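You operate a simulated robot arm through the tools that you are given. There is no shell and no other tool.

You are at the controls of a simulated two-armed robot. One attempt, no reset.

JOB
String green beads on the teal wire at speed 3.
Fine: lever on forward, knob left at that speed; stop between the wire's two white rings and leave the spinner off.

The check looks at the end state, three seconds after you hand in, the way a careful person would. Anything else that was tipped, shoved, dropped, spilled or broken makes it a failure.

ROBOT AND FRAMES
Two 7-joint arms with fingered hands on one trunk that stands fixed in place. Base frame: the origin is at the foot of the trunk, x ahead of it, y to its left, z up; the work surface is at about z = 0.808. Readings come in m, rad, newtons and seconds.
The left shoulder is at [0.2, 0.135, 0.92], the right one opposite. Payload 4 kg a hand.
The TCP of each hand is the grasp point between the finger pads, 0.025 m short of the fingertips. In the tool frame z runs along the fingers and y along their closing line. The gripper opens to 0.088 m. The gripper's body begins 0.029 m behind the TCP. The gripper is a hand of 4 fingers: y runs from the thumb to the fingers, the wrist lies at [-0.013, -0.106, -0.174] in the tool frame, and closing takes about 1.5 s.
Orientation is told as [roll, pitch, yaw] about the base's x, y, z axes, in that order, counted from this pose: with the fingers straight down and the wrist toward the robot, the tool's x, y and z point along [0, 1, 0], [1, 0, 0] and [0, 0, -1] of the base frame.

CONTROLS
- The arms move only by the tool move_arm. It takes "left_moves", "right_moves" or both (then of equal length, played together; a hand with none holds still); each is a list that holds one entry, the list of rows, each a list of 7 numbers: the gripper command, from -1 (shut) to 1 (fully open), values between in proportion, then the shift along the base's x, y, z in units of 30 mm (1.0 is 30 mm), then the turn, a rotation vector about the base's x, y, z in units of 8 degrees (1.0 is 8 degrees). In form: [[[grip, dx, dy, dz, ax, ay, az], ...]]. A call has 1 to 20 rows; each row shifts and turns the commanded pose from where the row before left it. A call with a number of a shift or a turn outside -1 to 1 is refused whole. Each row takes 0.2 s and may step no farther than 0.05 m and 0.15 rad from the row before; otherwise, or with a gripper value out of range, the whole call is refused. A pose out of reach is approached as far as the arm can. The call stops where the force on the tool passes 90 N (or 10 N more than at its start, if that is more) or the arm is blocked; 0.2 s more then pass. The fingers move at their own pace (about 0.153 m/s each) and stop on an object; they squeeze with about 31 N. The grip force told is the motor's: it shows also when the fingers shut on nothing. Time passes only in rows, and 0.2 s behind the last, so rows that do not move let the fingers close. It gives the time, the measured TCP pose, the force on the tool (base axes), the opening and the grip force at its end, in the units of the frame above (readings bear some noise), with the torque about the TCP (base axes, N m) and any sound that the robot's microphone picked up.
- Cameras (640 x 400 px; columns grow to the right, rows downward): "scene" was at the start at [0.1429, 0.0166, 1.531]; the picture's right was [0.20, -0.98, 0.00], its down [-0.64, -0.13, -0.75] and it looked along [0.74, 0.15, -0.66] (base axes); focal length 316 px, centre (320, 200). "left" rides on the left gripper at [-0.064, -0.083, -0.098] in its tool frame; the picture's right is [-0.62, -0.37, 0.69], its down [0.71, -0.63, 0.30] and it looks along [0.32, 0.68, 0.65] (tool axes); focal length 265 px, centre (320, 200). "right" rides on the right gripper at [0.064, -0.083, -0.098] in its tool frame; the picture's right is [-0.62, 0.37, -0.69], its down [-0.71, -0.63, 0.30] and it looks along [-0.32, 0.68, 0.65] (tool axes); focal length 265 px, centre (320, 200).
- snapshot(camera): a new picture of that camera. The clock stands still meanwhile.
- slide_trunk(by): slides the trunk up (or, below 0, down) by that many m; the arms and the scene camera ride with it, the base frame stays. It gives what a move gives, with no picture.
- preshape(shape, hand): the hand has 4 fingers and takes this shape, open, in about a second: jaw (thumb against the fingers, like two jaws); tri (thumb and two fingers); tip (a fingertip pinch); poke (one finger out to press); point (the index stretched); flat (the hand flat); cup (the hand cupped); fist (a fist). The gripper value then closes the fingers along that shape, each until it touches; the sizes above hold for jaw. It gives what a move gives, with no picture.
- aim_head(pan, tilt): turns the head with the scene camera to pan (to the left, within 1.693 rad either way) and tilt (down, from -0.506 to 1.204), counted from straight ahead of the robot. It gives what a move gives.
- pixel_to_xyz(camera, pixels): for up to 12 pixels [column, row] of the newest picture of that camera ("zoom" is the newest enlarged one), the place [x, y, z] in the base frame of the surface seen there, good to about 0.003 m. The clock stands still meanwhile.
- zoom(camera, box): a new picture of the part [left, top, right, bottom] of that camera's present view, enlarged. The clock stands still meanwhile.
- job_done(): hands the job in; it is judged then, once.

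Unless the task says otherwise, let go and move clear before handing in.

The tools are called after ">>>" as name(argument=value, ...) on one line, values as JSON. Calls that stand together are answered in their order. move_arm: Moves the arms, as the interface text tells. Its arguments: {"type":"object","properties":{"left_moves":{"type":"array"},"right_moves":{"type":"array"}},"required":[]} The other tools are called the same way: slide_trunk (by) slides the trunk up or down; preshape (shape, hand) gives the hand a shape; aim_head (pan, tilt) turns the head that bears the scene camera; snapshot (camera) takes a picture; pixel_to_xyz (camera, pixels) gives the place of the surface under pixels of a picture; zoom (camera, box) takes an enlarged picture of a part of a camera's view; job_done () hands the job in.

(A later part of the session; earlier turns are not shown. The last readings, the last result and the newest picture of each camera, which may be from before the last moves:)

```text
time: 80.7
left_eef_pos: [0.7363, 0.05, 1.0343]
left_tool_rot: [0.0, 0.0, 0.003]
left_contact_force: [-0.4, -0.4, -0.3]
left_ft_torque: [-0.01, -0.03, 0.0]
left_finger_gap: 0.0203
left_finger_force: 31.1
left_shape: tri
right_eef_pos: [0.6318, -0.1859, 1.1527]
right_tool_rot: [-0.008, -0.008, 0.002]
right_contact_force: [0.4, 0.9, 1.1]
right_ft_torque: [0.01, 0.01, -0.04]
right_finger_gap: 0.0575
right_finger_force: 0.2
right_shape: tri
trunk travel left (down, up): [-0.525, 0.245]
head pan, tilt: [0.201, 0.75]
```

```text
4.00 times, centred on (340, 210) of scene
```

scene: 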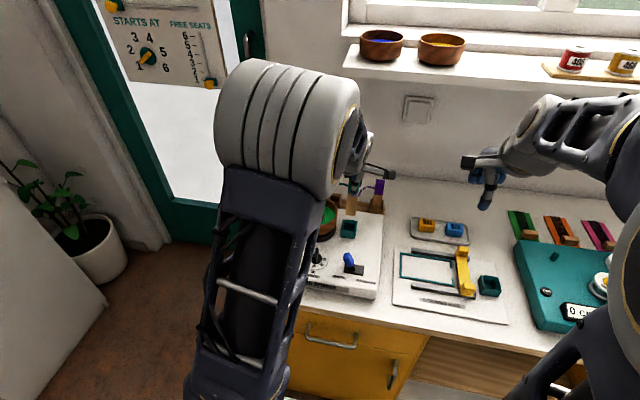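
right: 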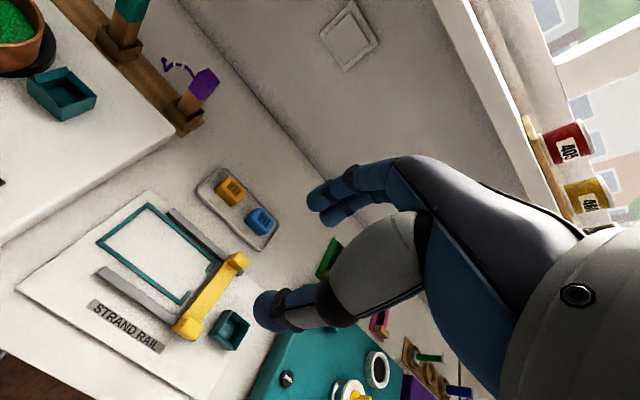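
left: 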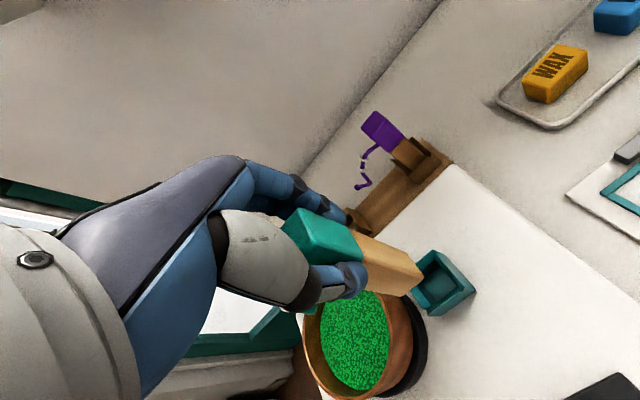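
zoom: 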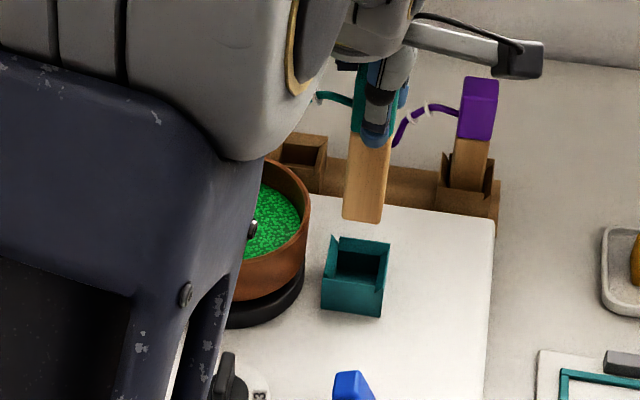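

The stem hangs over the socket. I measure both in this zoom (stem bottom 345–382,216; socket rim).

>>> pixel_to_xyz(camera="zoom", pixels=[[347, 213], [362, 217], [378, 219], [355, 180], [375, 180], [326, 281], [350, 285], [372, 288], [342, 240], [365, 242], [386, 245], [360, 270]])

>>> zoom(camera="left", box=[340, 220, 500, 330])

>>> pixel_to_xyz(camera="zoom", pixels=[[300, 150], [305, 170], [280, 230], [320, 190], [370, 100], [360, 110], [440, 160], [515, 200], [400, 300], [350, 280], [440, 230], [420, 170]])

```text
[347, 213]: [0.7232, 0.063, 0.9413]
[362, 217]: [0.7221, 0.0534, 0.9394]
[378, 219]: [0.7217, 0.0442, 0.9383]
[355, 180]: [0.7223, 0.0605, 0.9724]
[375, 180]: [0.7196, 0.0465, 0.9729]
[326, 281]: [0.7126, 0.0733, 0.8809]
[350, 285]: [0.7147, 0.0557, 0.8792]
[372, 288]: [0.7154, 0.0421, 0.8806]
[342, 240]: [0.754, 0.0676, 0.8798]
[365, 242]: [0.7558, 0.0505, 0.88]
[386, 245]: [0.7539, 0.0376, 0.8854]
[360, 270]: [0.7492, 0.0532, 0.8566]
```

```text
3.64 times, centred on (420, 275) of left
```

zoom: 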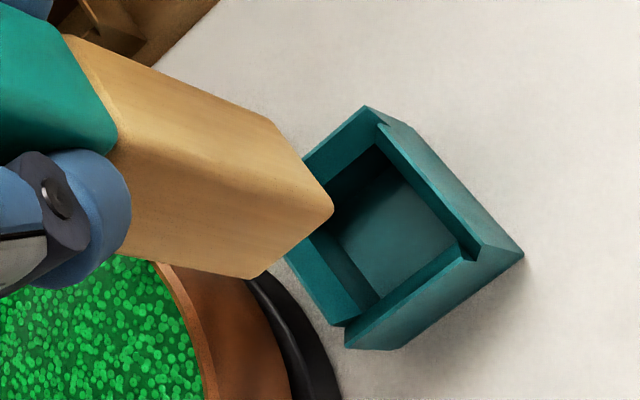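

```text
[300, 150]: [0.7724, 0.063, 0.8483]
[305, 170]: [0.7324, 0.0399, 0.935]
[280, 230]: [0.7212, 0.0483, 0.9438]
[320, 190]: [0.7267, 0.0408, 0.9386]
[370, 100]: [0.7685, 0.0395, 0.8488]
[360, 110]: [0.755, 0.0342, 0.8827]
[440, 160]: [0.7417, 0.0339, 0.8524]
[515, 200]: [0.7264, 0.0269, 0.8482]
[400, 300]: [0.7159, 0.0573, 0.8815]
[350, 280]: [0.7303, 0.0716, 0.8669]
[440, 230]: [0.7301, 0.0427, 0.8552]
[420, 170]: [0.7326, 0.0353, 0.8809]
```

Stem centre (0.734, 0.0526) versus socket centre (0.734, 0.054): nearly aligned. I nudge y by 1.5 mm and lower to the funnel's mouth.

>>> move_arm(left_moves=[[[-1, 0, 0.05, -0.5, 0, 0, 0], [-1, 0, 0, -0.5, 0, 0, 0], [-1, 0, 0, -0.4, 0, 0, 0], [-1, 0, 0, 0, 0, 0, 0]]])

>>> snapshot(camera="left")

>>> zoom(camera="scene", box=[310, 180, 380, 250])

>>> zoom(camera="left", box=[300, 200, 480, 330])

```text
time: 81.7
left_eef_pos: [0.7359, 0.0517, 0.9913]
left_tool_rot: [-0.002, 0.0, 0.001]
left_contact_force: [-0.4, -0.7, -0.4]
left_ft_torque: [0.02, -0.02, 0.0]
left_finger_gap: 0.0201
left_finger_force: 30.9
left_shape: tri
right_eef_pos: [0.6325, -0.1862, 1.1516]
right_tool_rot: [-0.006, -0.007, 0.002]
right_contact_force: [0.0, -0.3, -0.9]
right_ft_torque: [0.03, 0.03, -0.02]
right_finger_gap: 0.0576
right_finger_force: 0.1
right_shape: tri
trunk travel left (down, up): [-0.525, 0.245]
head pan, tilt: [0.201, 0.75]
```

```text
taken
```

left: 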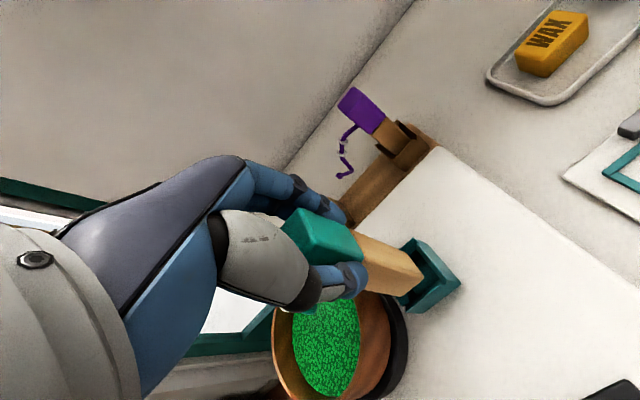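

```text
5.71 times, centred on (345, 215) of scene
```

zoom: 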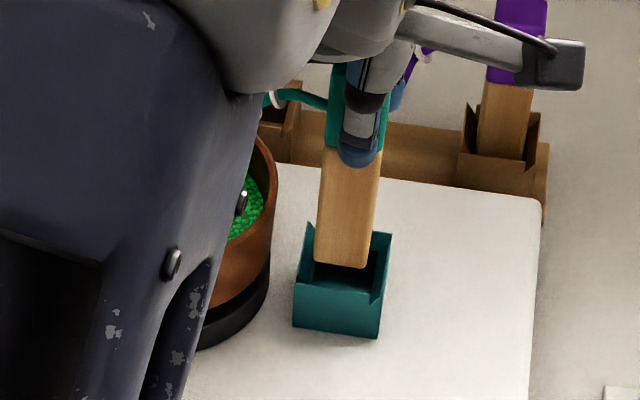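

```text
3.08 times, centred on (390, 265) of left
```

zoom: 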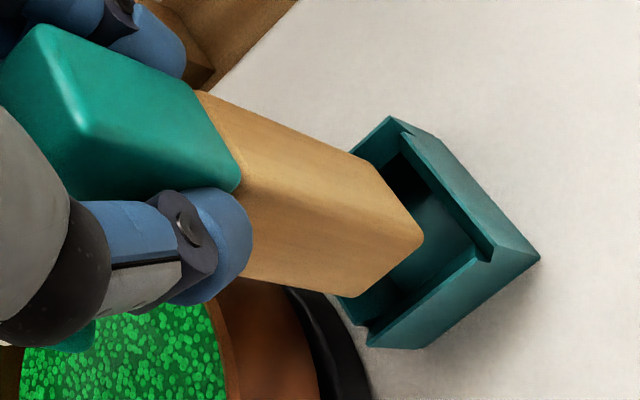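

The stem bottom is at the funnel mouth, centred. I lower it into the socket.

>>> move_arm(left_moves=[[[-1, 0, 0, -0.25, 0, 0, 0], [-1, 0, 0, -0.25, 0, 0, 0], [-1, 0, 0, -0.25, 0, 0, 0], [-1, 0, 0, -0.2, 0, 0, 0], [-1, 0, 0, 0, 0, 0, 0]]])

>>> snapshot(camera="left")

>>> zoom(camera="scene", box=[310, 180, 380, 250])

```text
time: 82.9
left_eef_pos: [0.736, 0.052, 0.9616]
left_tool_rot: [0.0, 0.0, 0.002]
left_contact_force: [-0.7, -0.1, -0.3]
left_ft_torque: [0.0, 0.01, -0.01]
left_finger_gap: 0.0201
left_finger_force: 30.9
left_shape: tri
right_eef_pos: [0.6333, -0.1873, 1.1532]
right_tool_rot: [-0.006, -0.007, 0.004]
right_contact_force: [0.5, 0.6, 0.3]
right_ft_torque: [-0.02, 0.04, 0.02]
right_finger_gap: 0.0575
right_finger_force: 0.0
right_shape: tri
trunk travel left (down, up): [-0.525, 0.245]
head pan, tilt: [0.201, 0.75]
```

```text
taken
```

left: 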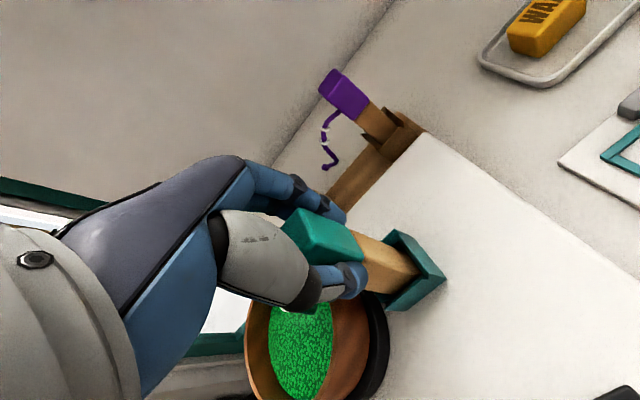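

```text
5.71 times, centred on (345, 215) of scene
```

zoom: 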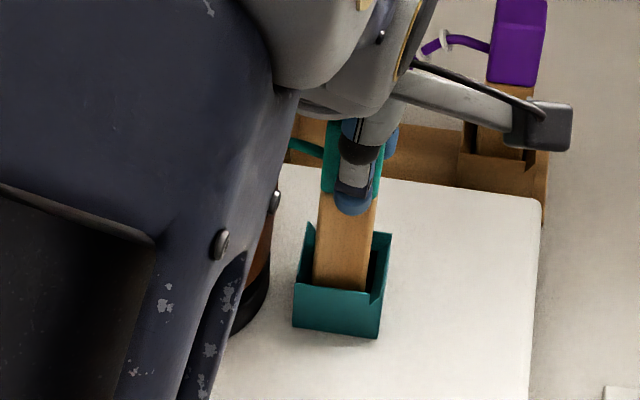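

It's entering cleanly with no contact force. I lower in small steps until the floor is felt.

>>> move_arm(left_moves=[[[-1, 0, 0, -0.1, 0, 0, 0], [-1, 0, 0, -0.07, 0, 0, 0], [-1, 0, 0, 0, 0, 0, 0]]])

```text
time: 83.7
left_eef_pos: [0.7361, 0.0529, 0.9566]
left_tool_rot: [0.001, 0.001, 0.001]
left_contact_force: [0.4, -0.2, -0.6]
left_ft_torque: [0.04, -0.01, 0.04]
left_finger_gap: 0.0202
left_finger_force: 31.0
left_shape: tri
right_eef_pos: [0.6317, -0.1863, 1.154]
right_tool_rot: [-0.007, -0.006, 0.002]
right_contact_force: [0.2, 0.3, 0.8]
right_ft_torque: [-0.02, 0.02, -0.02]
right_finger_gap: 0.0576
right_finger_force: 0.0
right_shape: tri
trunk travel left (down, up): [-0.525, 0.245]
head pan, tilt: [0.201, 0.75]
```

>>> move_arm(left_moves=[[[-1, 0, 0, -0.06, 0, 0, 0], [-1, 0, 0, -0.05, 0, 0, 0], [-1, 0, 0, -0.04, 0, 0, 0], [-1, 0, 0, 0, 0, 0, 0]]])

>>> zoom(camera="left", box=[300, 200, 480, 330])

```text
time: 84.7
left_eef_pos: [0.7383, 0.0522, 0.9561]
left_tool_rot: [-0.001, -0.004, 0.003]
left_contact_force: [-3.0, 2.4, 22.5]
left_ft_torque: [0.04, 0.18, 0.04]
left_finger_gap: 0.0211
left_finger_force: 31.1
left_shape: tri
right_eef_pos: [0.6318, -0.1867, 1.1526]
right_tool_rot: [-0.006, -0.007, 0.003]
right_contact_force: [-0.2, -0.4, -0.9]
right_ft_torque: [0.01, 0.01, 0.0]
right_finger_gap: 0.0575
right_finger_force: 0.0
right_shape: tri
trunk travel left (down, up): [-0.525, 0.245]
head pan, tilt: [0.201, 0.75]
```

```text
3.08 times, centred on (390, 265) of left
```

zoom: 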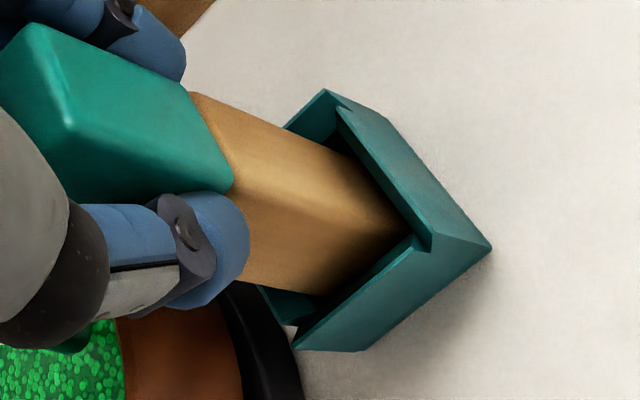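

Floor contact (22 N) at TCP 0.956, as expected. I relieve the pressure and open the hand slowly.

>>> move_arm(left_moves=[[[-1, 0, 0, 0.1, 0, 0, 0], [-0.7, 0, 0, 0, 0, 0, 0], [-0.4, 0, 0, 0, 0, 0, 0], [-0.2, 0, 0, 0, 0, 0, 0], [0.0, 0, 0, 0, 0, 0, 0], [0.2, 0, 0, 0, 0, 0, 0], [0.3, 0, 0, 0, 0, 0, 0], [0.3, 0, 0, 0, 0, 0, 0]]])

>>> snapshot(camera="left")

>>> zoom(camera="scene", box=[310, 180, 380, 250])

```text
time: 86.5
left_eef_pos: [0.7365, 0.052, 0.9555]
left_tool_rot: [0.0, 0.0, 0.002]
left_contact_force: [-0.9, 0.1, 0.0]
left_ft_torque: [0.0, 0.02, 0.01]
left_finger_gap: 0.0565
left_finger_force: 0.1
left_shape: tri
right_eef_pos: [0.6319, -0.1865, 1.154]
right_tool_rot: [-0.007, -0.007, 0.003]
right_contact_force: [0.2, -0.6, 0.1]
right_ft_torque: [-0.02, -0.03, 0.0]
right_finger_gap: 0.0575
right_finger_force: 0.1
right_shape: tri
trunk travel left (down, up): [-0.525, 0.245]
head pan, tilt: [0.201, 0.75]
```

```text
taken
```

left: 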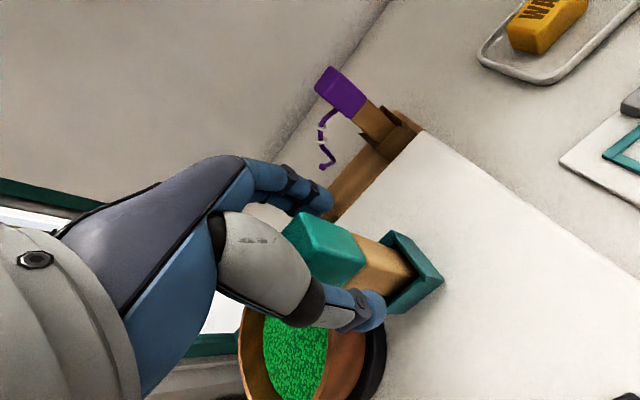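

```text
5.71 times, centred on (345, 215) of scene
```

zoom: 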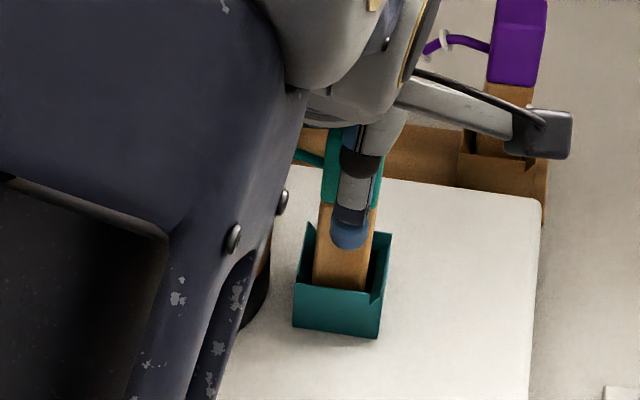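

The handle stands in the socket, released. I withdraw straight up and then look at the arrangement.

>>> move_arm(left_moves=[[[0.3, 0, 0, 0.5, 0, 0, 0], [0.3, 0, 0, 0.8, 0, 0, 0], [0.3, 0, 0, 0.9, 0, 0, 0], [0.3, 0, 0, 0.9, 0, 0, 0], [0.3, 0, 0, 0.9, 0, 0, 0], [0.3, -0.5, 0.8, 0.5, 0, 0, 0], [0.3, -0.6, 0.9, 0.2, 0, 0, 0], [0.3, -0.6, 0.9, 0, 0, 0, 0], [0.3, -0.6, 0.9, 0, 0, 0, 0], [0.3, -0.6, 0.9, 0, 0, 0, 0], [0.3, -0.6, 0.9, 0, 0, 0, 0], [0.3, -0.6, 0.9, 0, 0, 0, 0], [0.3, -0.6, 0.9, 0, 0, 0, 0]]])

>>> snapshot(camera="scene")

>>> zoom(camera="scene", box=[270, 170, 390, 300])

>>> snapshot(camera="left")

```text
time: 89.3
left_eef_pos: [0.5957, 0.2649, 1.0988]
left_tool_rot: [0.0, 0.0, 0.003]
left_contact_force: [-0.5, -0.3, -0.6]
left_ft_torque: [-0.01, 0.01, -0.01]
left_finger_gap: 0.057
left_finger_force: 0.1
left_shape: tri
right_eef_pos: [0.6314, -0.1861, 1.1525]
right_tool_rot: [-0.007, -0.007, 0.002]
right_contact_force: [0.7, -0.4, -0.4]
right_ft_torque: [0.02, -0.01, 0.01]
right_finger_gap: 0.0573
right_finger_force: 0.0
right_shape: tri
trunk travel left (down, up): [-0.525, 0.245]
head pan, tilt: [0.201, 0.75]
```

```text
taken
```

scene: 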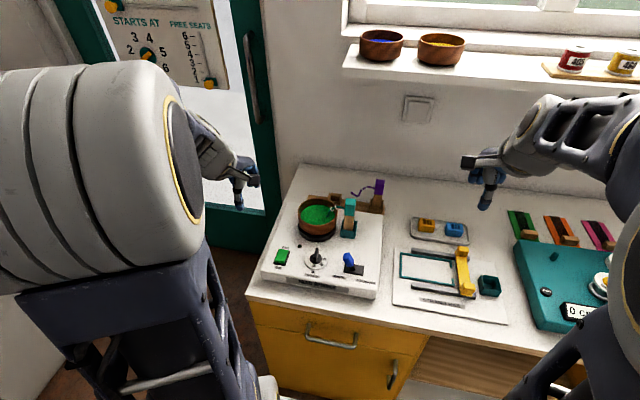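

```text
3.08 times, centred on (330, 235) of scene
```

zoom: 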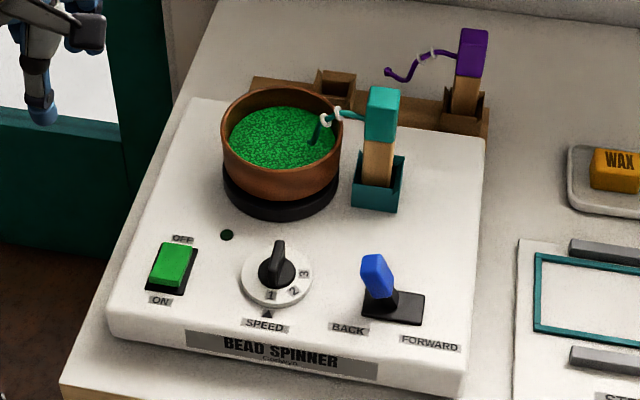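

```text
taken
```

left: 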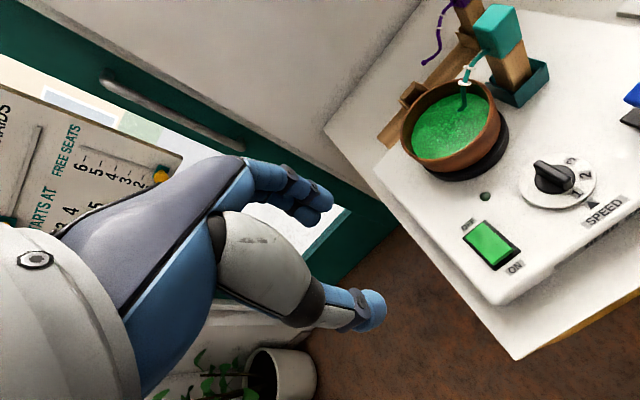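

The wire's end now dips into the green beads and everything stands properly. Next the speed dial: I zoom to get its geometry.

>>> zoom(camera="scene", box=[290, 235, 340, 285])

>>> pixel_to_xyz(camera="zoom", pixels=[[326, 112], [326, 140], [318, 180], [310, 210], [300, 175], [345, 180], [300, 265], [375, 250], [400, 195], [290, 330], [230, 190], [320, 300]])

>>> zoom(camera="left", box=[490, 130, 640, 250])

>>> pixel_to_xyz(camera="zoom", pixels=[[170, 135], [200, 155], [280, 180], [320, 190], [250, 170], [220, 230], [150, 200], [330, 110], [390, 190], [360, 130], [350, 230], [430, 315]])

```text
8.00 times, centred on (315, 260) of scene
```

zoom: 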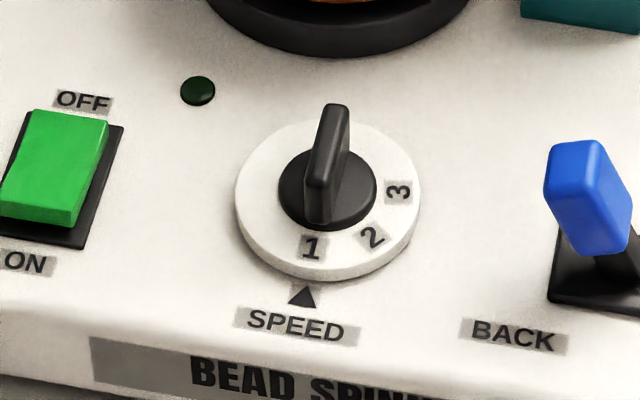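

```text
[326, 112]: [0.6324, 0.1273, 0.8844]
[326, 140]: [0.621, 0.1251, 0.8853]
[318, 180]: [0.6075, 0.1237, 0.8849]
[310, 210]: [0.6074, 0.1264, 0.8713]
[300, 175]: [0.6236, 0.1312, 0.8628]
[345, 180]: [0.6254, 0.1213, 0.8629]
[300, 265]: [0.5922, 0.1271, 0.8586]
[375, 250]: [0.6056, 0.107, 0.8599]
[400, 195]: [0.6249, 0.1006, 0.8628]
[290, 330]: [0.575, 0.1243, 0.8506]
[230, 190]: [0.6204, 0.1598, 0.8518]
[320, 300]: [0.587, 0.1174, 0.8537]
```

```text
3.33 times, centred on (565, 190) of left
```

zoom: 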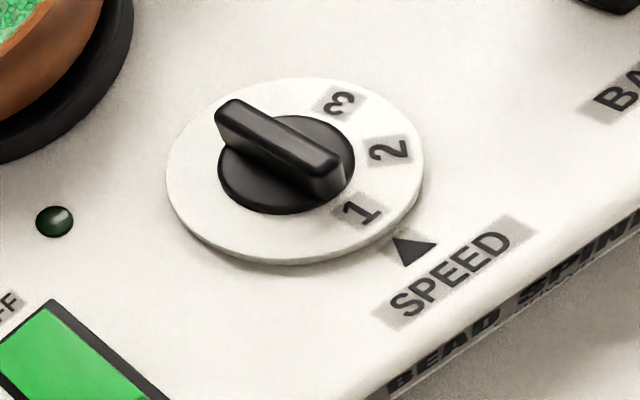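

```text
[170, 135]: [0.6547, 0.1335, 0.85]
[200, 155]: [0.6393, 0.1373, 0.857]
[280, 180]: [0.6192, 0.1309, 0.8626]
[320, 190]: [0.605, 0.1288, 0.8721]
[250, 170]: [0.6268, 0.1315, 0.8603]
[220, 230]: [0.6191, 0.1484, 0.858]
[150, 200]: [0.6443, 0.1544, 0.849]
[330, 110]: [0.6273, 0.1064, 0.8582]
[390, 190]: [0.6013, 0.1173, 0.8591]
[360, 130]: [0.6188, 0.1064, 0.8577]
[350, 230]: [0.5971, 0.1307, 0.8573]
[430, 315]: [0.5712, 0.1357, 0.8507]
```

The dial centre is about (0.621, 0.126), with a bar along x (0.604–0.638, top 0.885); "3" sits about 95° round toward -y, so the knob must turn about 95° clockwise. I go above the knob first and test how far the left hand can yaw there.

>>> move_arm(left_moves=[[[0.3, 0.2, -0.9, -0.4, 0, 0, 0], [0.3, 0.2, -0.9, -0.4, 0, 0, 0], [0.3, 0.2, -0.9, -0.4, 0, 0, 0], [0.3, 0.2, -0.95, -0.4, 0, 0, 0], [0.3, 0.1, -0.95, -0.4, 0, 0, 0], [0.3, 0, 0, 0, 0, 0, 0]]])

>>> move_arm(left_moves=[[[0.3, 0, 0, 0, 0, 0, -1], [0.3, 0, 0, 0, 0, 0, -1], [0.3, 0, 0, 0, 0, 0, -1], [0.3, 0, 0, 0, 0, 0, -1], [0.3, 0, 0, 0, 0, 0, -1], [0.3, 0, 0, 0, 0, 0, -1], [0.3, 0, 0, 0, 0, 0, -1], [0.3, 0, 0, 0, 0, 0, -1], [0.3, 0, 0, 0, 0, 0, -1], [0.3, 0, 0, 0, 0, 0, -1], [0.3, 0, 0, 0, 0, 0, -1], [0.3, 0, 0, 0, 0, 0, -1], [0.3, 0, 0, 0, 0, 0, 0]]])

>>> snapshot(camera="scene")

>>> snapshot(camera="left")

```text
time: 90.7
left_eef_pos: [0.6227, 0.1266, 1.0354]
left_tool_rot: [0.001, 0.0, 0.001]
left_contact_force: [-0.5, 0.3, -0.6]
left_ft_torque: [0.01, 0.02, 0.01]
left_finger_gap: 0.0568
left_finger_force: 0.0
left_shape: tri
right_eef_pos: [0.6327, -0.1864, 1.1523]
right_tool_rot: [-0.007, -0.006, 0.001]
right_contact_force: [0.7, -1.0, 0.0]
right_ft_torque: [0.03, 0.04, 0.03]
right_finger_gap: 0.0572
right_finger_force: 0.1
right_shape: tri
trunk travel left (down, up): [-0.525, 0.245]
head pan, tilt: [0.201, 0.75]
```

```text
time: 93.5
left_eef_pos: [0.6221, 0.1265, 1.0361]
left_tool_rot: [-0.001, 0.0, -1.676]
left_contact_force: [0.1, 0.2, -0.1]
left_ft_torque: [0.01, 0.01, -0.01]
left_finger_gap: 0.0568
left_finger_force: 0.1
left_shape: tri
right_eef_pos: [0.6322, -0.1861, 1.1538]
right_tool_rot: [-0.006, -0.008, 0.002]
right_contact_force: [-0.8, -0.3, 0.1]
right_ft_torque: [0.01, 0.01, 0.03]
right_finger_gap: 0.0575
right_finger_force: 0.1
right_shape: tri
trunk travel left (down, up): [-0.525, 0.245]
head pan, tilt: [0.201, 0.75]
```

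```text
taken
```

scene: 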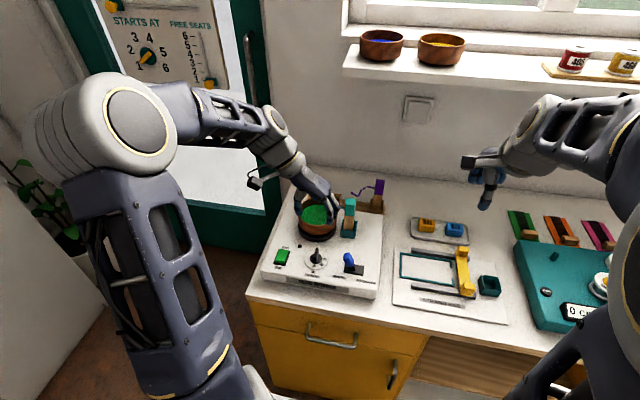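

```text
taken
```

left: 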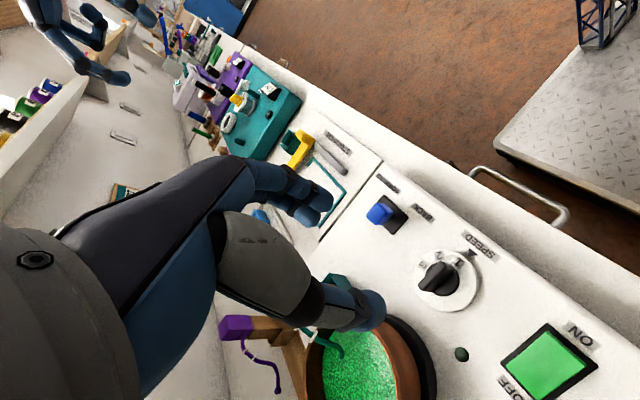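

The left hand reaches yaw -96° easily. An across-the-bar grip would need starting at +90°, so I test that range too.

>>> move_arm(left_moves=[[[0.3, 0, 0, 0, 0, 0, 1], [0.3, 0, 0, 0, 0, 0, 1], [0.3, 0, 0, 0, 0, 0, 1], [0.3, 0, 0, 0, 0, 0, 1], [0.3, 0, 0, 0, 0, 0, 1], [0.3, 0, 0, 0, 0, 0, 1], [0.3, 0, 0, 0, 0, 0, 1], [0.3, 0, 0, 0, 0, 0, 1], [0.3, 0, 0, 0, 0, 0, 1], [0.3, 0, 0, 0, 0, 0, 1], [0.3, 0, 0, 0, 0, 0, 1], [0.3, 0, 0, 0, 0, 0, 1], [0.3, 0, 0, 0, 0, 0, 1], [0.3, 0, 0, 0, 0, 0, 1], [0.3, 0, 0, 0, 0, 0, 1], [0.3, 0, 0, 0, 0, 0, 1], [0.3, 0, 0, 0, 0, 0, 0]]])

>>> move_arm(left_moves=[[[0.3, 0, 0, 0, 0, 0, 1], [0.3, 0, 0, 0, 0, 0, 1], [0.3, 0, 0, 0, 0, 0, 1], [0.3, 0, 0, 0, 0, 0, 1], [0.3, 0, 0, 0, 0, 0, 1], [0.3, 0, 0, 0, 0, 0, 1], [0.3, 0, 0, 0, 0, 0, 1], [0.3, 0, 0, 0, 0, 0, 0]]])

>>> snapshot(camera="scene")

```text
time: 97.1
left_eef_pos: [0.6229, 0.1268, 1.0378]
left_tool_rot: [-0.002, 0.001, 0.562]
left_contact_force: [0.9, -0.6, 0.1]
left_ft_torque: [0.05, 0.01, 0.01]
left_finger_gap: 0.0567
left_finger_force: 0.1
left_shape: tri
right_eef_pos: [0.6328, -0.1865, 1.1531]
right_tool_rot: [-0.008, -0.008, 0.002]
right_contact_force: [0.2, 0.5, -0.2]
right_ft_torque: [0.02, 0.01, 0.0]
right_finger_gap: 0.0574
right_finger_force: 0.1
right_shape: tri
trunk travel left (down, up): [-0.525, 0.245]
head pan, tilt: [0.201, 0.75]
```

```text
time: 98.9
left_eef_pos: [0.6227, 0.1262, 1.0375]
left_tool_rot: [0.001, 0.0, 1.539]
left_contact_force: [0.0, -0.4, -1.0]
left_ft_torque: [0.02, -0.02, 0.03]
left_finger_gap: 0.0567
left_finger_force: 0.0
left_shape: tri
right_eef_pos: [0.6326, -0.1861, 1.1526]
right_tool_rot: [-0.006, -0.007, 0.0]
right_contact_force: [0.5, -0.2, 0.4]
right_ft_torque: [-0.03, 0.0, -0.01]
right_finger_gap: 0.0574
right_finger_force: 0.1
right_shape: tri
trunk travel left (down, up): [-0.525, 0.245]
head pan, tilt: [0.201, 0.75]
```

```text
taken
```

scene: 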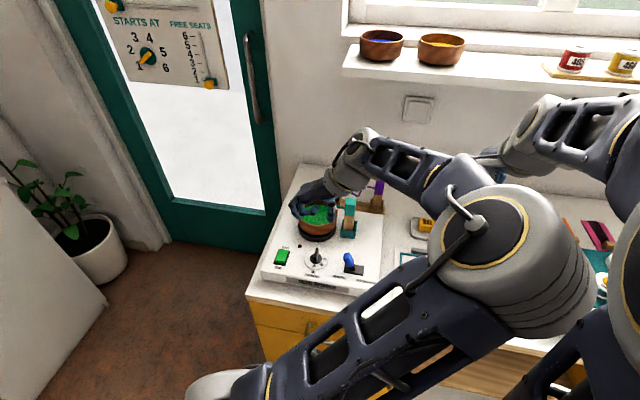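

The left hand also reaches yaw +88°, so I can grip the bar across its faces and turn it 95° clockwise in one go. I first move the right arm further aside, then descend part of the way.

>>> move_arm(right_moves=[[[0.3, 0, -0.8, 0, 0, 0, 0], [0.3, 0, -0.8, 0, 0, 0, 0], [0.3, 0, -0.8, 0, 0, 0, 0], [0.3, 0, -0.8, 0, 0, 0, 0], [0.3, 0, -0.8, 0, 0, 0, 0], [0.3, 0, 0, 0, 0, 0, 0]]])

>>> move_arm(left_moves=[[[0.0, 0.04, 0, -0.6, 0, 0, 0.3], [0.0, 0, 0, -0.7, 0, 0, 0.3], [0.0, 0, 0, -0.7, 0, 0, 0.2], [0.0, 0, 0, -0.7, 0, 0, 0], [0.0, 0, 0, 0, 0, 0, 0]]])

>>> snapshot(camera="left")

>>> zoom(camera="scene", box=[260, 190, 390, 300])

```text
time: 100.3
left_eef_pos: [0.6217, 0.129, 1.0369]
left_tool_rot: [0.0, -0.003, 1.544]
left_contact_force: [0.0, -0.1, 0.3]
left_ft_torque: [-0.03, -0.01, 0.0]
left_finger_gap: 0.0567
left_finger_force: 0.1
left_shape: tri
right_eef_pos: [0.631, -0.3064, 1.1537]
right_tool_rot: [-0.008, -0.013, 0.001]
right_contact_force: [-0.3, -0.8, 0.4]
right_ft_torque: [0.02, -0.03, -0.01]
right_finger_gap: 0.0574
right_finger_force: 0.1
right_shape: tri
trunk travel left (down, up): [-0.525, 0.245]
head pan, tilt: [0.201, 0.75]
```

```text
time: 101.5
left_eef_pos: [0.6235, 0.1277, 0.9576]
left_tool_rot: [0.001, 0.001, 1.648]
left_contact_force: [-0.7, 0.2, -0.1]
left_ft_torque: [0.0, -0.02, 0.0]
left_finger_gap: 0.0442
left_finger_force: 0.0
left_shape: tri
right_eef_pos: [0.6308, -0.3072, 1.1512]
right_tool_rot: [-0.006, -0.007, 0.003]
right_contact_force: [-0.4, 1.1, -0.2]
right_ft_torque: [-0.02, 0.0, 0.0]
right_finger_gap: 0.0576
right_finger_force: 0.0
right_shape: tri
trunk travel left (down, up): [-0.525, 0.245]
head pan, tilt: [0.201, 0.75]
```

```text
taken
```

left: 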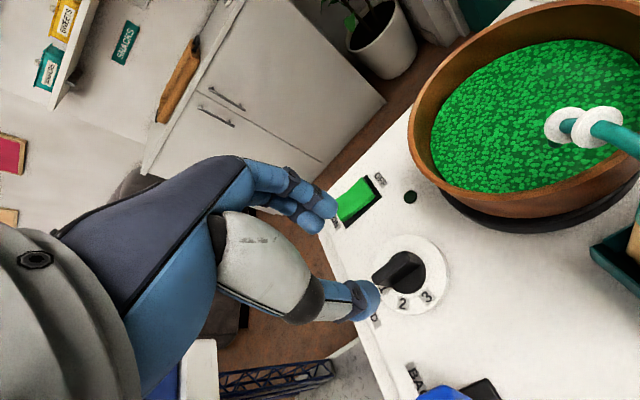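

```text
3.64 times, centred on (325, 245) of scene
```

zoom: 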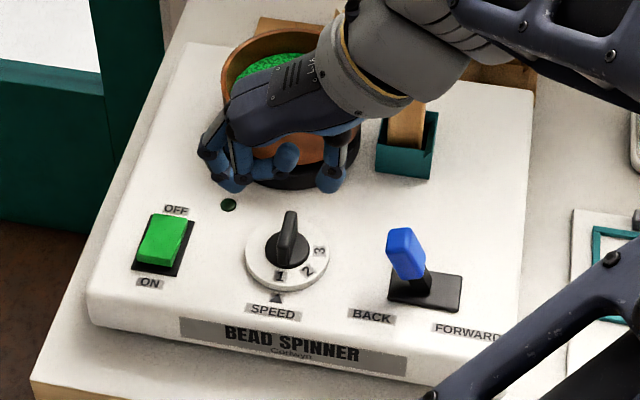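

The hand is above the knob. I measure the bar's direction and check my camera bracket's clearance from the teal cap.

>>> zoom(camera="left", box=[320, 200, 480, 330])

>>> pixel_to_xyz(camera="zoom", pixels=[[395, 185], [350, 215], [300, 245], [250, 255], [400, 215], [330, 270], [335, 320], [435, 290], [330, 130], [220, 330], [200, 370], [380, 250]])

>>> zoom(camera="scene", box=[290, 225, 340, 275])

>>> pixel_to_xyz(camera="zoom", pixels=[[325, 190], [323, 210], [319, 235], [316, 255], [311, 285], [350, 260], [300, 260], [310, 325], [372, 318], [400, 272], [304, 372], [420, 270]])

```text
3.08 times, centred on (400, 265) of left
```

zoom: 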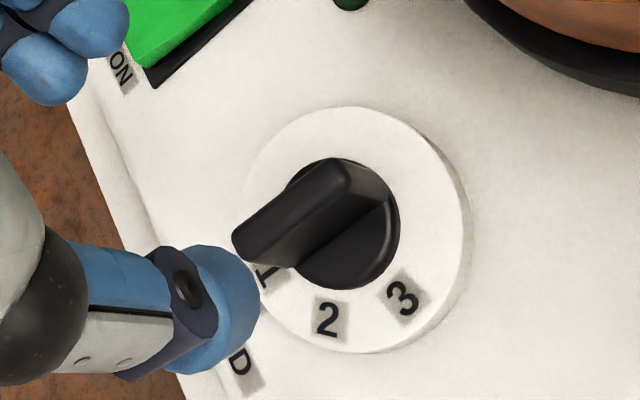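

```text
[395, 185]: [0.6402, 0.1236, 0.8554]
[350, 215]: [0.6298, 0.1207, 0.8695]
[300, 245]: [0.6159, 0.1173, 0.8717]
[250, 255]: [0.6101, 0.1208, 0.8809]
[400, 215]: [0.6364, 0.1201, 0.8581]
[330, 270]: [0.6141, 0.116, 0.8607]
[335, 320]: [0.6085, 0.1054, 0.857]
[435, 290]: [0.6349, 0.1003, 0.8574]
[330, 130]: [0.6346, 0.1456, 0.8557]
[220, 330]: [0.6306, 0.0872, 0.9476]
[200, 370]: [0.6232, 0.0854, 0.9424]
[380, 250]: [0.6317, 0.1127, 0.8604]
```

```text
8.00 times, centred on (315, 250) of scene
```

zoom: 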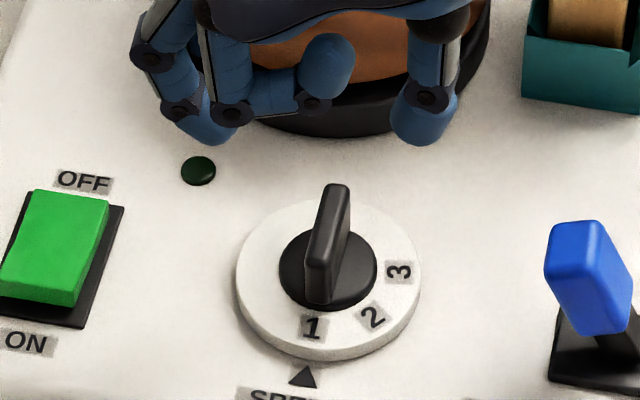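

```text
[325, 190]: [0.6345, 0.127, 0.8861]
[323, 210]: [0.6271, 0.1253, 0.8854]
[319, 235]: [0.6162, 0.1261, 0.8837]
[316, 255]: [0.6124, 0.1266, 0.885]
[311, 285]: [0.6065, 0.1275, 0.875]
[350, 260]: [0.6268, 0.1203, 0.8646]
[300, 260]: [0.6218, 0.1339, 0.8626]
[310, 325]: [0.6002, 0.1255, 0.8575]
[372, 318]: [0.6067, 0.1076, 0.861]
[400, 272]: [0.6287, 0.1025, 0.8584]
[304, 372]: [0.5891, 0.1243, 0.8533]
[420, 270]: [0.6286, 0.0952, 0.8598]
```

The bar lies along x at y 0.126, axis (0.6235, 0.126). I square the hand at yaw 90° and descend to grip height.

>>> move_arm(left_moves=[[[0.0, 0, -0.05, -0.5, 0, 0, -0.3], [0.0, 0, 0, -0.6, 0, 0, -0.25], [0.0, 0, 0, -0.6, 0, 0, 0], [0.0, 0, 0, -0.4, 0, 0, 0], [0.0, 0, 0, 0, 0, 0, 0]]])

>>> snapshot(camera="left")

>>> zoom(camera="scene", box=[270, 200, 380, 300])

```text
time: 102.7
left_eef_pos: [0.6229, 0.1254, 0.8942]
left_tool_rot: [0.0, -0.001, 1.573]
left_contact_force: [-0.7, 1.0, 0.3]
left_ft_torque: [0.01, 0.03, 0.0]
left_finger_gap: 0.0443
left_finger_force: 0.0
left_shape: tri
right_eef_pos: [0.6315, -0.3063, 1.152]
right_tool_rot: [-0.006, -0.007, 0.003]
right_contact_force: [1.1, -0.7, 0.0]
right_ft_torque: [-0.01, 0.02, 0.04]
right_finger_gap: 0.0574
right_finger_force: 0.0
right_shape: tri
trunk travel left (down, up): [-0.525, 0.245]
head pan, tilt: [0.201, 0.75]
```

```text
taken
```

left: 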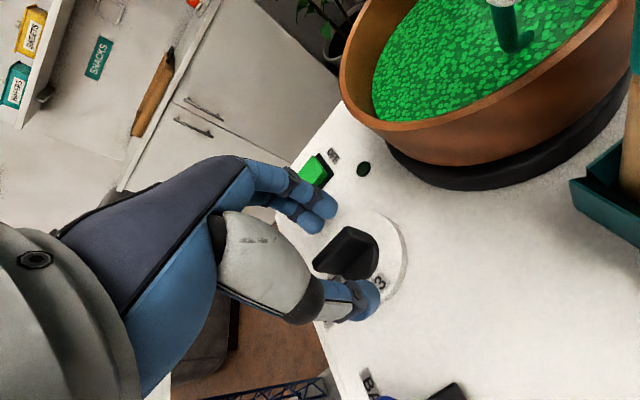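

```text
4.00 times, centred on (325, 250) of scene
```

zoom: 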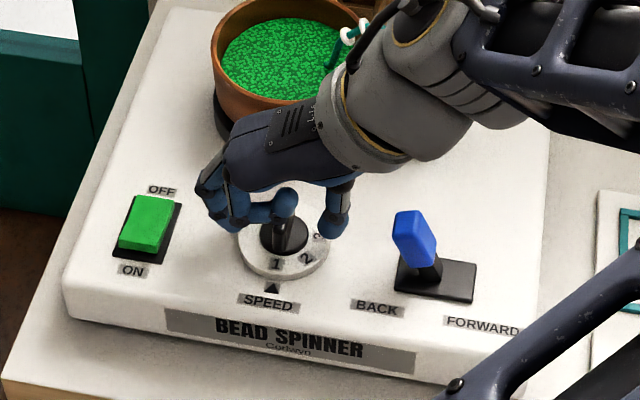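

Thumb and fingers stand either side of the bar; a folded third finger hovers near it. I check its height before closing.

>>> zoom(camera="scene", box=[295, 225, 345, 275])

>>> pixel_to_xyz(camera="zoom", pixels=[[275, 195], [290, 210], [265, 240], [270, 262], [150, 230], [190, 240], [375, 250], [370, 215], [280, 180], [230, 215]])

```text
8.00 times, centred on (320, 250) of scene
```

zoom: 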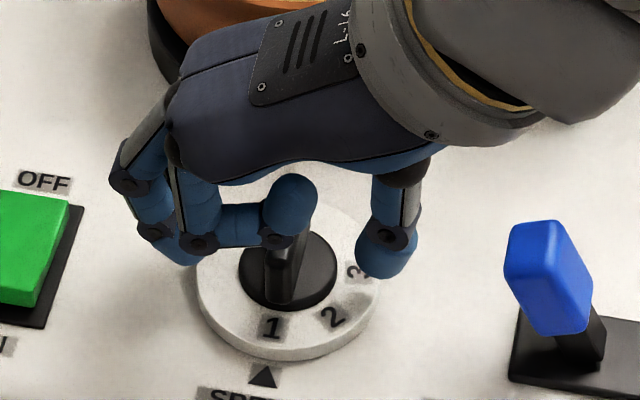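

```text
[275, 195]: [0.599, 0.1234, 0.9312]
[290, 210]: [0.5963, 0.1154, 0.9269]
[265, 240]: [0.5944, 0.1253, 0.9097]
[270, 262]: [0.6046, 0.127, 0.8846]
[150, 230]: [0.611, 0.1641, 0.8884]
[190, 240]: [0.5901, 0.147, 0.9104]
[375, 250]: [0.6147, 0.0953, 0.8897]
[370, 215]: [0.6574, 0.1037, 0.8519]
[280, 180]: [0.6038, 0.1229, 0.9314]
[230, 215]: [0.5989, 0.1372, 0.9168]
```

The folded finger is ≥15 mm above the bar. I close on the bar.

>>> move_arm(left_moves=[[[-0.3, 0, 0, 0, 0, 0, 0], [-0.5, 0, 0, 0, 0, 0, 0], [-0.7, 0, 0, 0, 0, 0, 0], [-1, 0, 0, 0, 0, 0, 0], [-1, 0, 0, 0, 0, 0, 0], [-1, 0, 0, 0, 0, 0, 0]]])

>>> zoom(camera="scene", box=[295, 225, 345, 275])

>>> snapshot(camera="left")

```text
time: 104.1
left_eef_pos: [0.6229, 0.1262, 0.8953]
left_tool_rot: [0.0, -0.002, 1.573]
left_contact_force: [0.7, -0.2, -2.2]
left_ft_torque: [0.03, 0.0, 0.02]
left_finger_gap: 0.0025
left_finger_force: 31.1
left_shape: tri
right_eef_pos: [0.6322, -0.307, 1.1506]
right_tool_rot: [-0.009, -0.006, 0.001]
right_contact_force: [-1.0, -0.3, -0.7]
right_ft_torque: [-0.01, -0.01, 0.02]
right_finger_gap: 0.0575
right_finger_force: 0.1
right_shape: tri
trunk travel left (down, up): [-0.525, 0.245]
head pan, tilt: [0.201, 0.75]
```

```text
8.00 times, centred on (320, 250) of scene
```

zoom: 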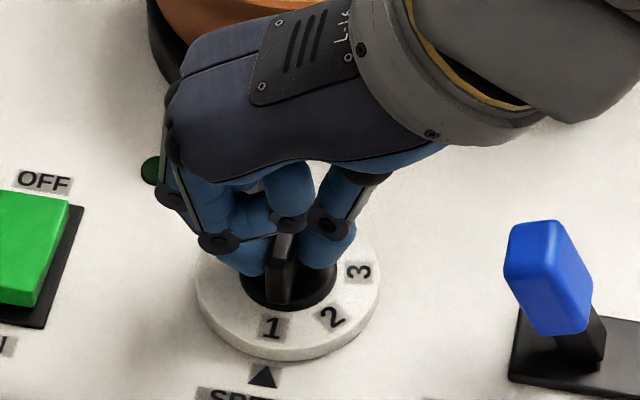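

```text
taken
```

left: 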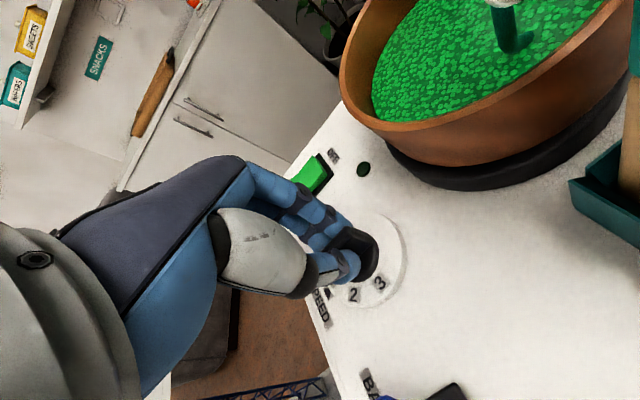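

The bar is gripped. I turn clockwise about 43° first and check.

>>> move_arm(left_moves=[[[-1, 0, 0, 0, 0, 0, -0.9], [-1, 0, 0, 0, 0, 0, -0.9], [-1, 0, 0, 0, 0, 0, -0.9], [-1, 0, 0, 0, 0, 0, -0.9], [-1, 0, 0, 0, 0, 0, -0.9], [-1, 0, 0, 0, 0, 0, -0.9], [-1, 0, 0, 0, 0, 0, 0]]])

>>> snapshot(camera="scene")

>>> zoom(camera="scene", box=[295, 225, 345, 275])

>>> snapshot(camera="left")

```text
time: 105.7
left_eef_pos: [0.6235, 0.126, 0.893]
left_tool_rot: [-0.003, -0.001, 0.815]
left_contact_force: [-2.6, -6.3, 15.1]
left_ft_torque: [-0.15, 0.06, -0.04]
left_finger_gap: 0.003
left_finger_force: 30.8
left_shape: tri
right_eef_pos: [0.6312, -0.3067, 1.1508]
right_tool_rot: [-0.007, -0.007, 0.003]
right_contact_force: [0.6, 0.6, -0.3]
right_ft_torque: [0.01, 0.02, 0.04]
right_finger_gap: 0.0575
right_finger_force: 0.1
right_shape: tri
trunk travel left (down, up): [-0.525, 0.245]
head pan, tilt: [0.201, 0.75]
```

```text
taken
```

scene: 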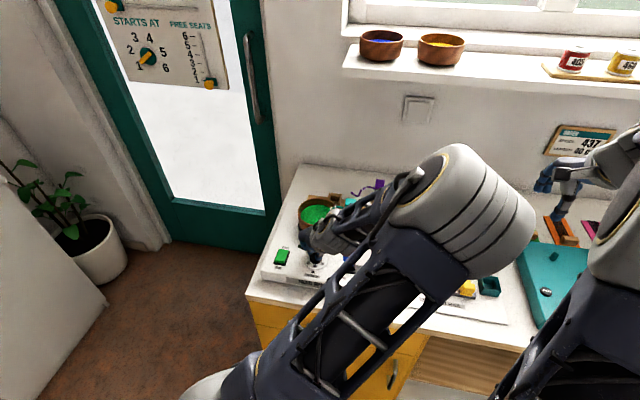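

```text
8.00 times, centred on (320, 250) of scene
```

zoom: 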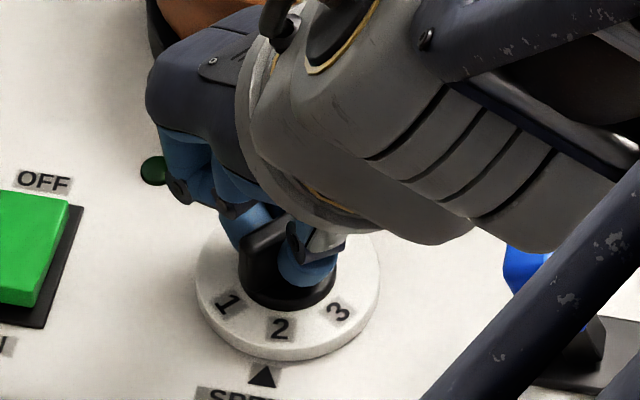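

```text
taken
```

left: 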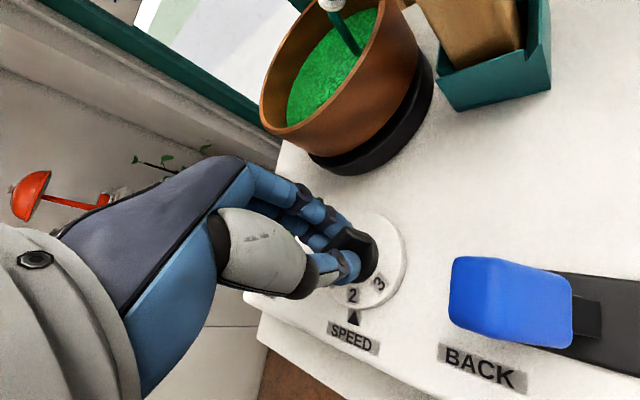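

The dial followed: "2" is nearly at the triangle. I continue turning another 43°.

>>> move_arm(left_moves=[[[-1, 0, 0, 0.04, 0, 0, -0.9], [-1, 0, 0, 0, 0, 0, -0.9], [-1, 0, 0, 0, 0, 0, -0.9], [-1, 0, 0, 0, 0, 0, -0.9], [-1, 0, 0, 0, 0, 0, -0.9], [-1, 0, 0, 0, 0, 0, -0.9], [-1, 0, 0, 0, 0, 0, 0]]])

>>> zoom(camera="scene", box=[270, 215, 370, 295])

>>> snapshot(camera="left")

```text
time: 107.3
left_eef_pos: [0.6242, 0.1255, 0.8933]
left_tool_rot: [-0.001, 0.0, 0.065]
left_contact_force: [1.2, -4.9, 11.3]
left_ft_torque: [-0.14, -0.02, 0.02]
left_finger_gap: 0.0032
left_finger_force: 31.1
left_shape: tri
right_eef_pos: [0.6313, -0.3075, 1.1517]
right_tool_rot: [-0.006, -0.006, 0.002]
right_contact_force: [0.3, -0.9, 0.4]
right_ft_torque: [0.02, 0.0, 0.04]
right_finger_gap: 0.0574
right_finger_force: 0.1
right_shape: tri
trunk travel left (down, up): [-0.525, 0.245]
head pan, tilt: [0.201, 0.75]
```

```text
5.00 times, centred on (320, 255) of scene
```

zoom: 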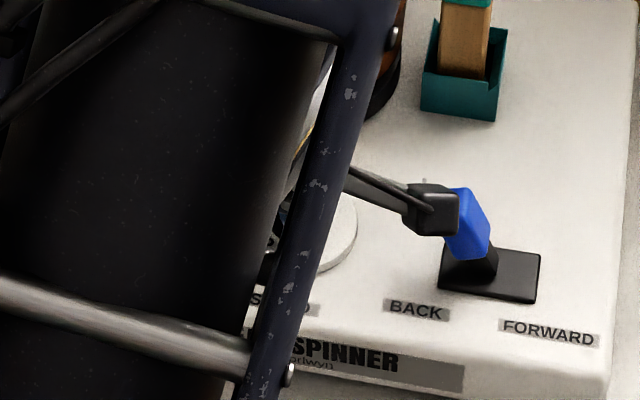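

```text
taken
```

left: 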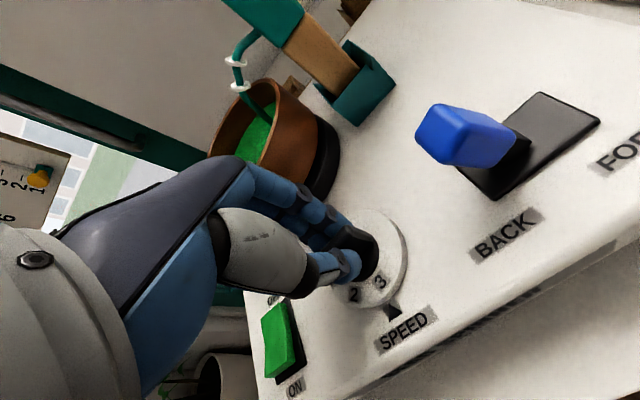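

"3" approaches the triangle. I zoom in the left picture to judge the remaining angle.

>>> zoom(camera="left", box=[320, 190, 450, 350])

>>> pixel_to_xyz(camera="left", pixels=[[380, 282], [354, 294], [393, 314], [370, 250], [405, 250], [385, 215]])

```text
2.50 times, centred on (385, 270) of left
```

zoom: 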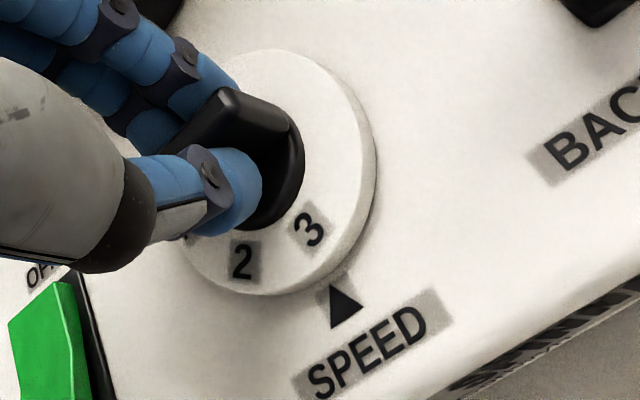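

```text
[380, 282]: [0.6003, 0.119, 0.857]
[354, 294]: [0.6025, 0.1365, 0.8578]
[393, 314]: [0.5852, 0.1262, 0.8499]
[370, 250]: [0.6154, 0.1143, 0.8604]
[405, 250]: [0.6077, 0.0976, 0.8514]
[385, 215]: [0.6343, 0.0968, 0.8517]
```

"3" is about 15° short of the triangle. I turn 12° more and look again.

>>> move_arm(left_moves=[[[-1, 0, 0, 0, 0, 0, -0.75], [-1, 0, 0, 0, 0, 0, -0.75], [-1, 0, 0, 0, 0, 0, 0]]])

>>> snapshot(camera="left")

>>> zoom(camera="left", box=[320, 190, 450, 350])

>>> pixel_to_xyz(camera="zoom", pixels=[[308, 230], [242, 260], [343, 305], [250, 100], [300, 150], [370, 150]])

```text
time: 108.1
left_eef_pos: [0.6233, 0.1261, 0.8931]
left_tool_rot: [-0.001, 0.0, -0.146]
left_contact_force: [4.8, -5.4, 5.3]
left_ft_torque: [-0.15, -0.09, -0.01]
left_finger_gap: 0.0032
left_finger_force: 31.1
left_shape: tri
right_eef_pos: [0.6321, -0.3064, 1.152]
right_tool_rot: [-0.007, -0.006, 0.003]
right_contact_force: [-0.1, 0.8, 0.3]
right_ft_torque: [0.02, 0.02, 0.01]
right_finger_gap: 0.0577
right_finger_force: 0.1
right_shape: tri
trunk travel left (down, up): [-0.525, 0.245]
head pan, tilt: [0.201, 0.75]
```

```text
taken
```

left: 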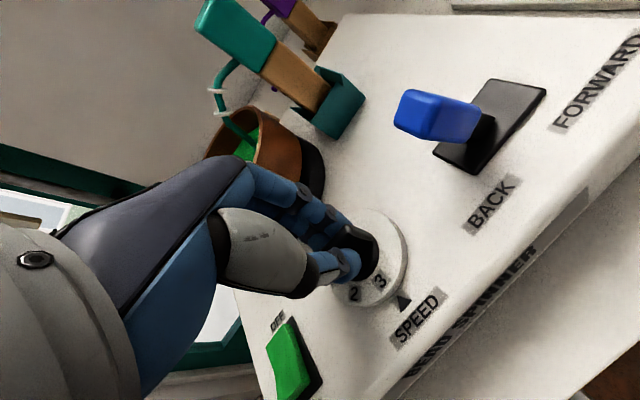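

```text
2.50 times, centred on (385, 270) of left
```

zoom: 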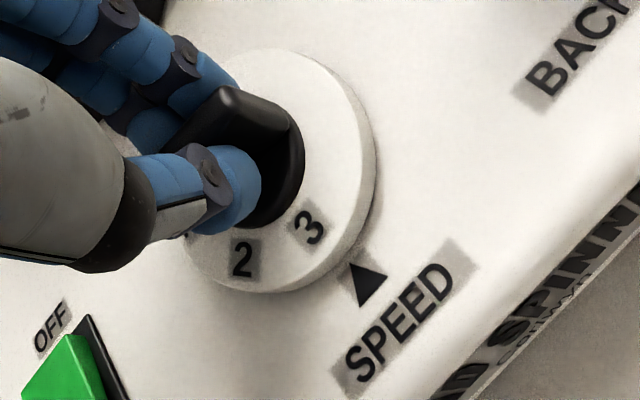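

```text
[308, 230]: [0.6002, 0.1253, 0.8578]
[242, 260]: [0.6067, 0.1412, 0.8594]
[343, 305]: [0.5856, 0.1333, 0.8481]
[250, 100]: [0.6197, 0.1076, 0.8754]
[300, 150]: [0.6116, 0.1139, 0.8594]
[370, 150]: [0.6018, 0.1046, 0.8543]
```

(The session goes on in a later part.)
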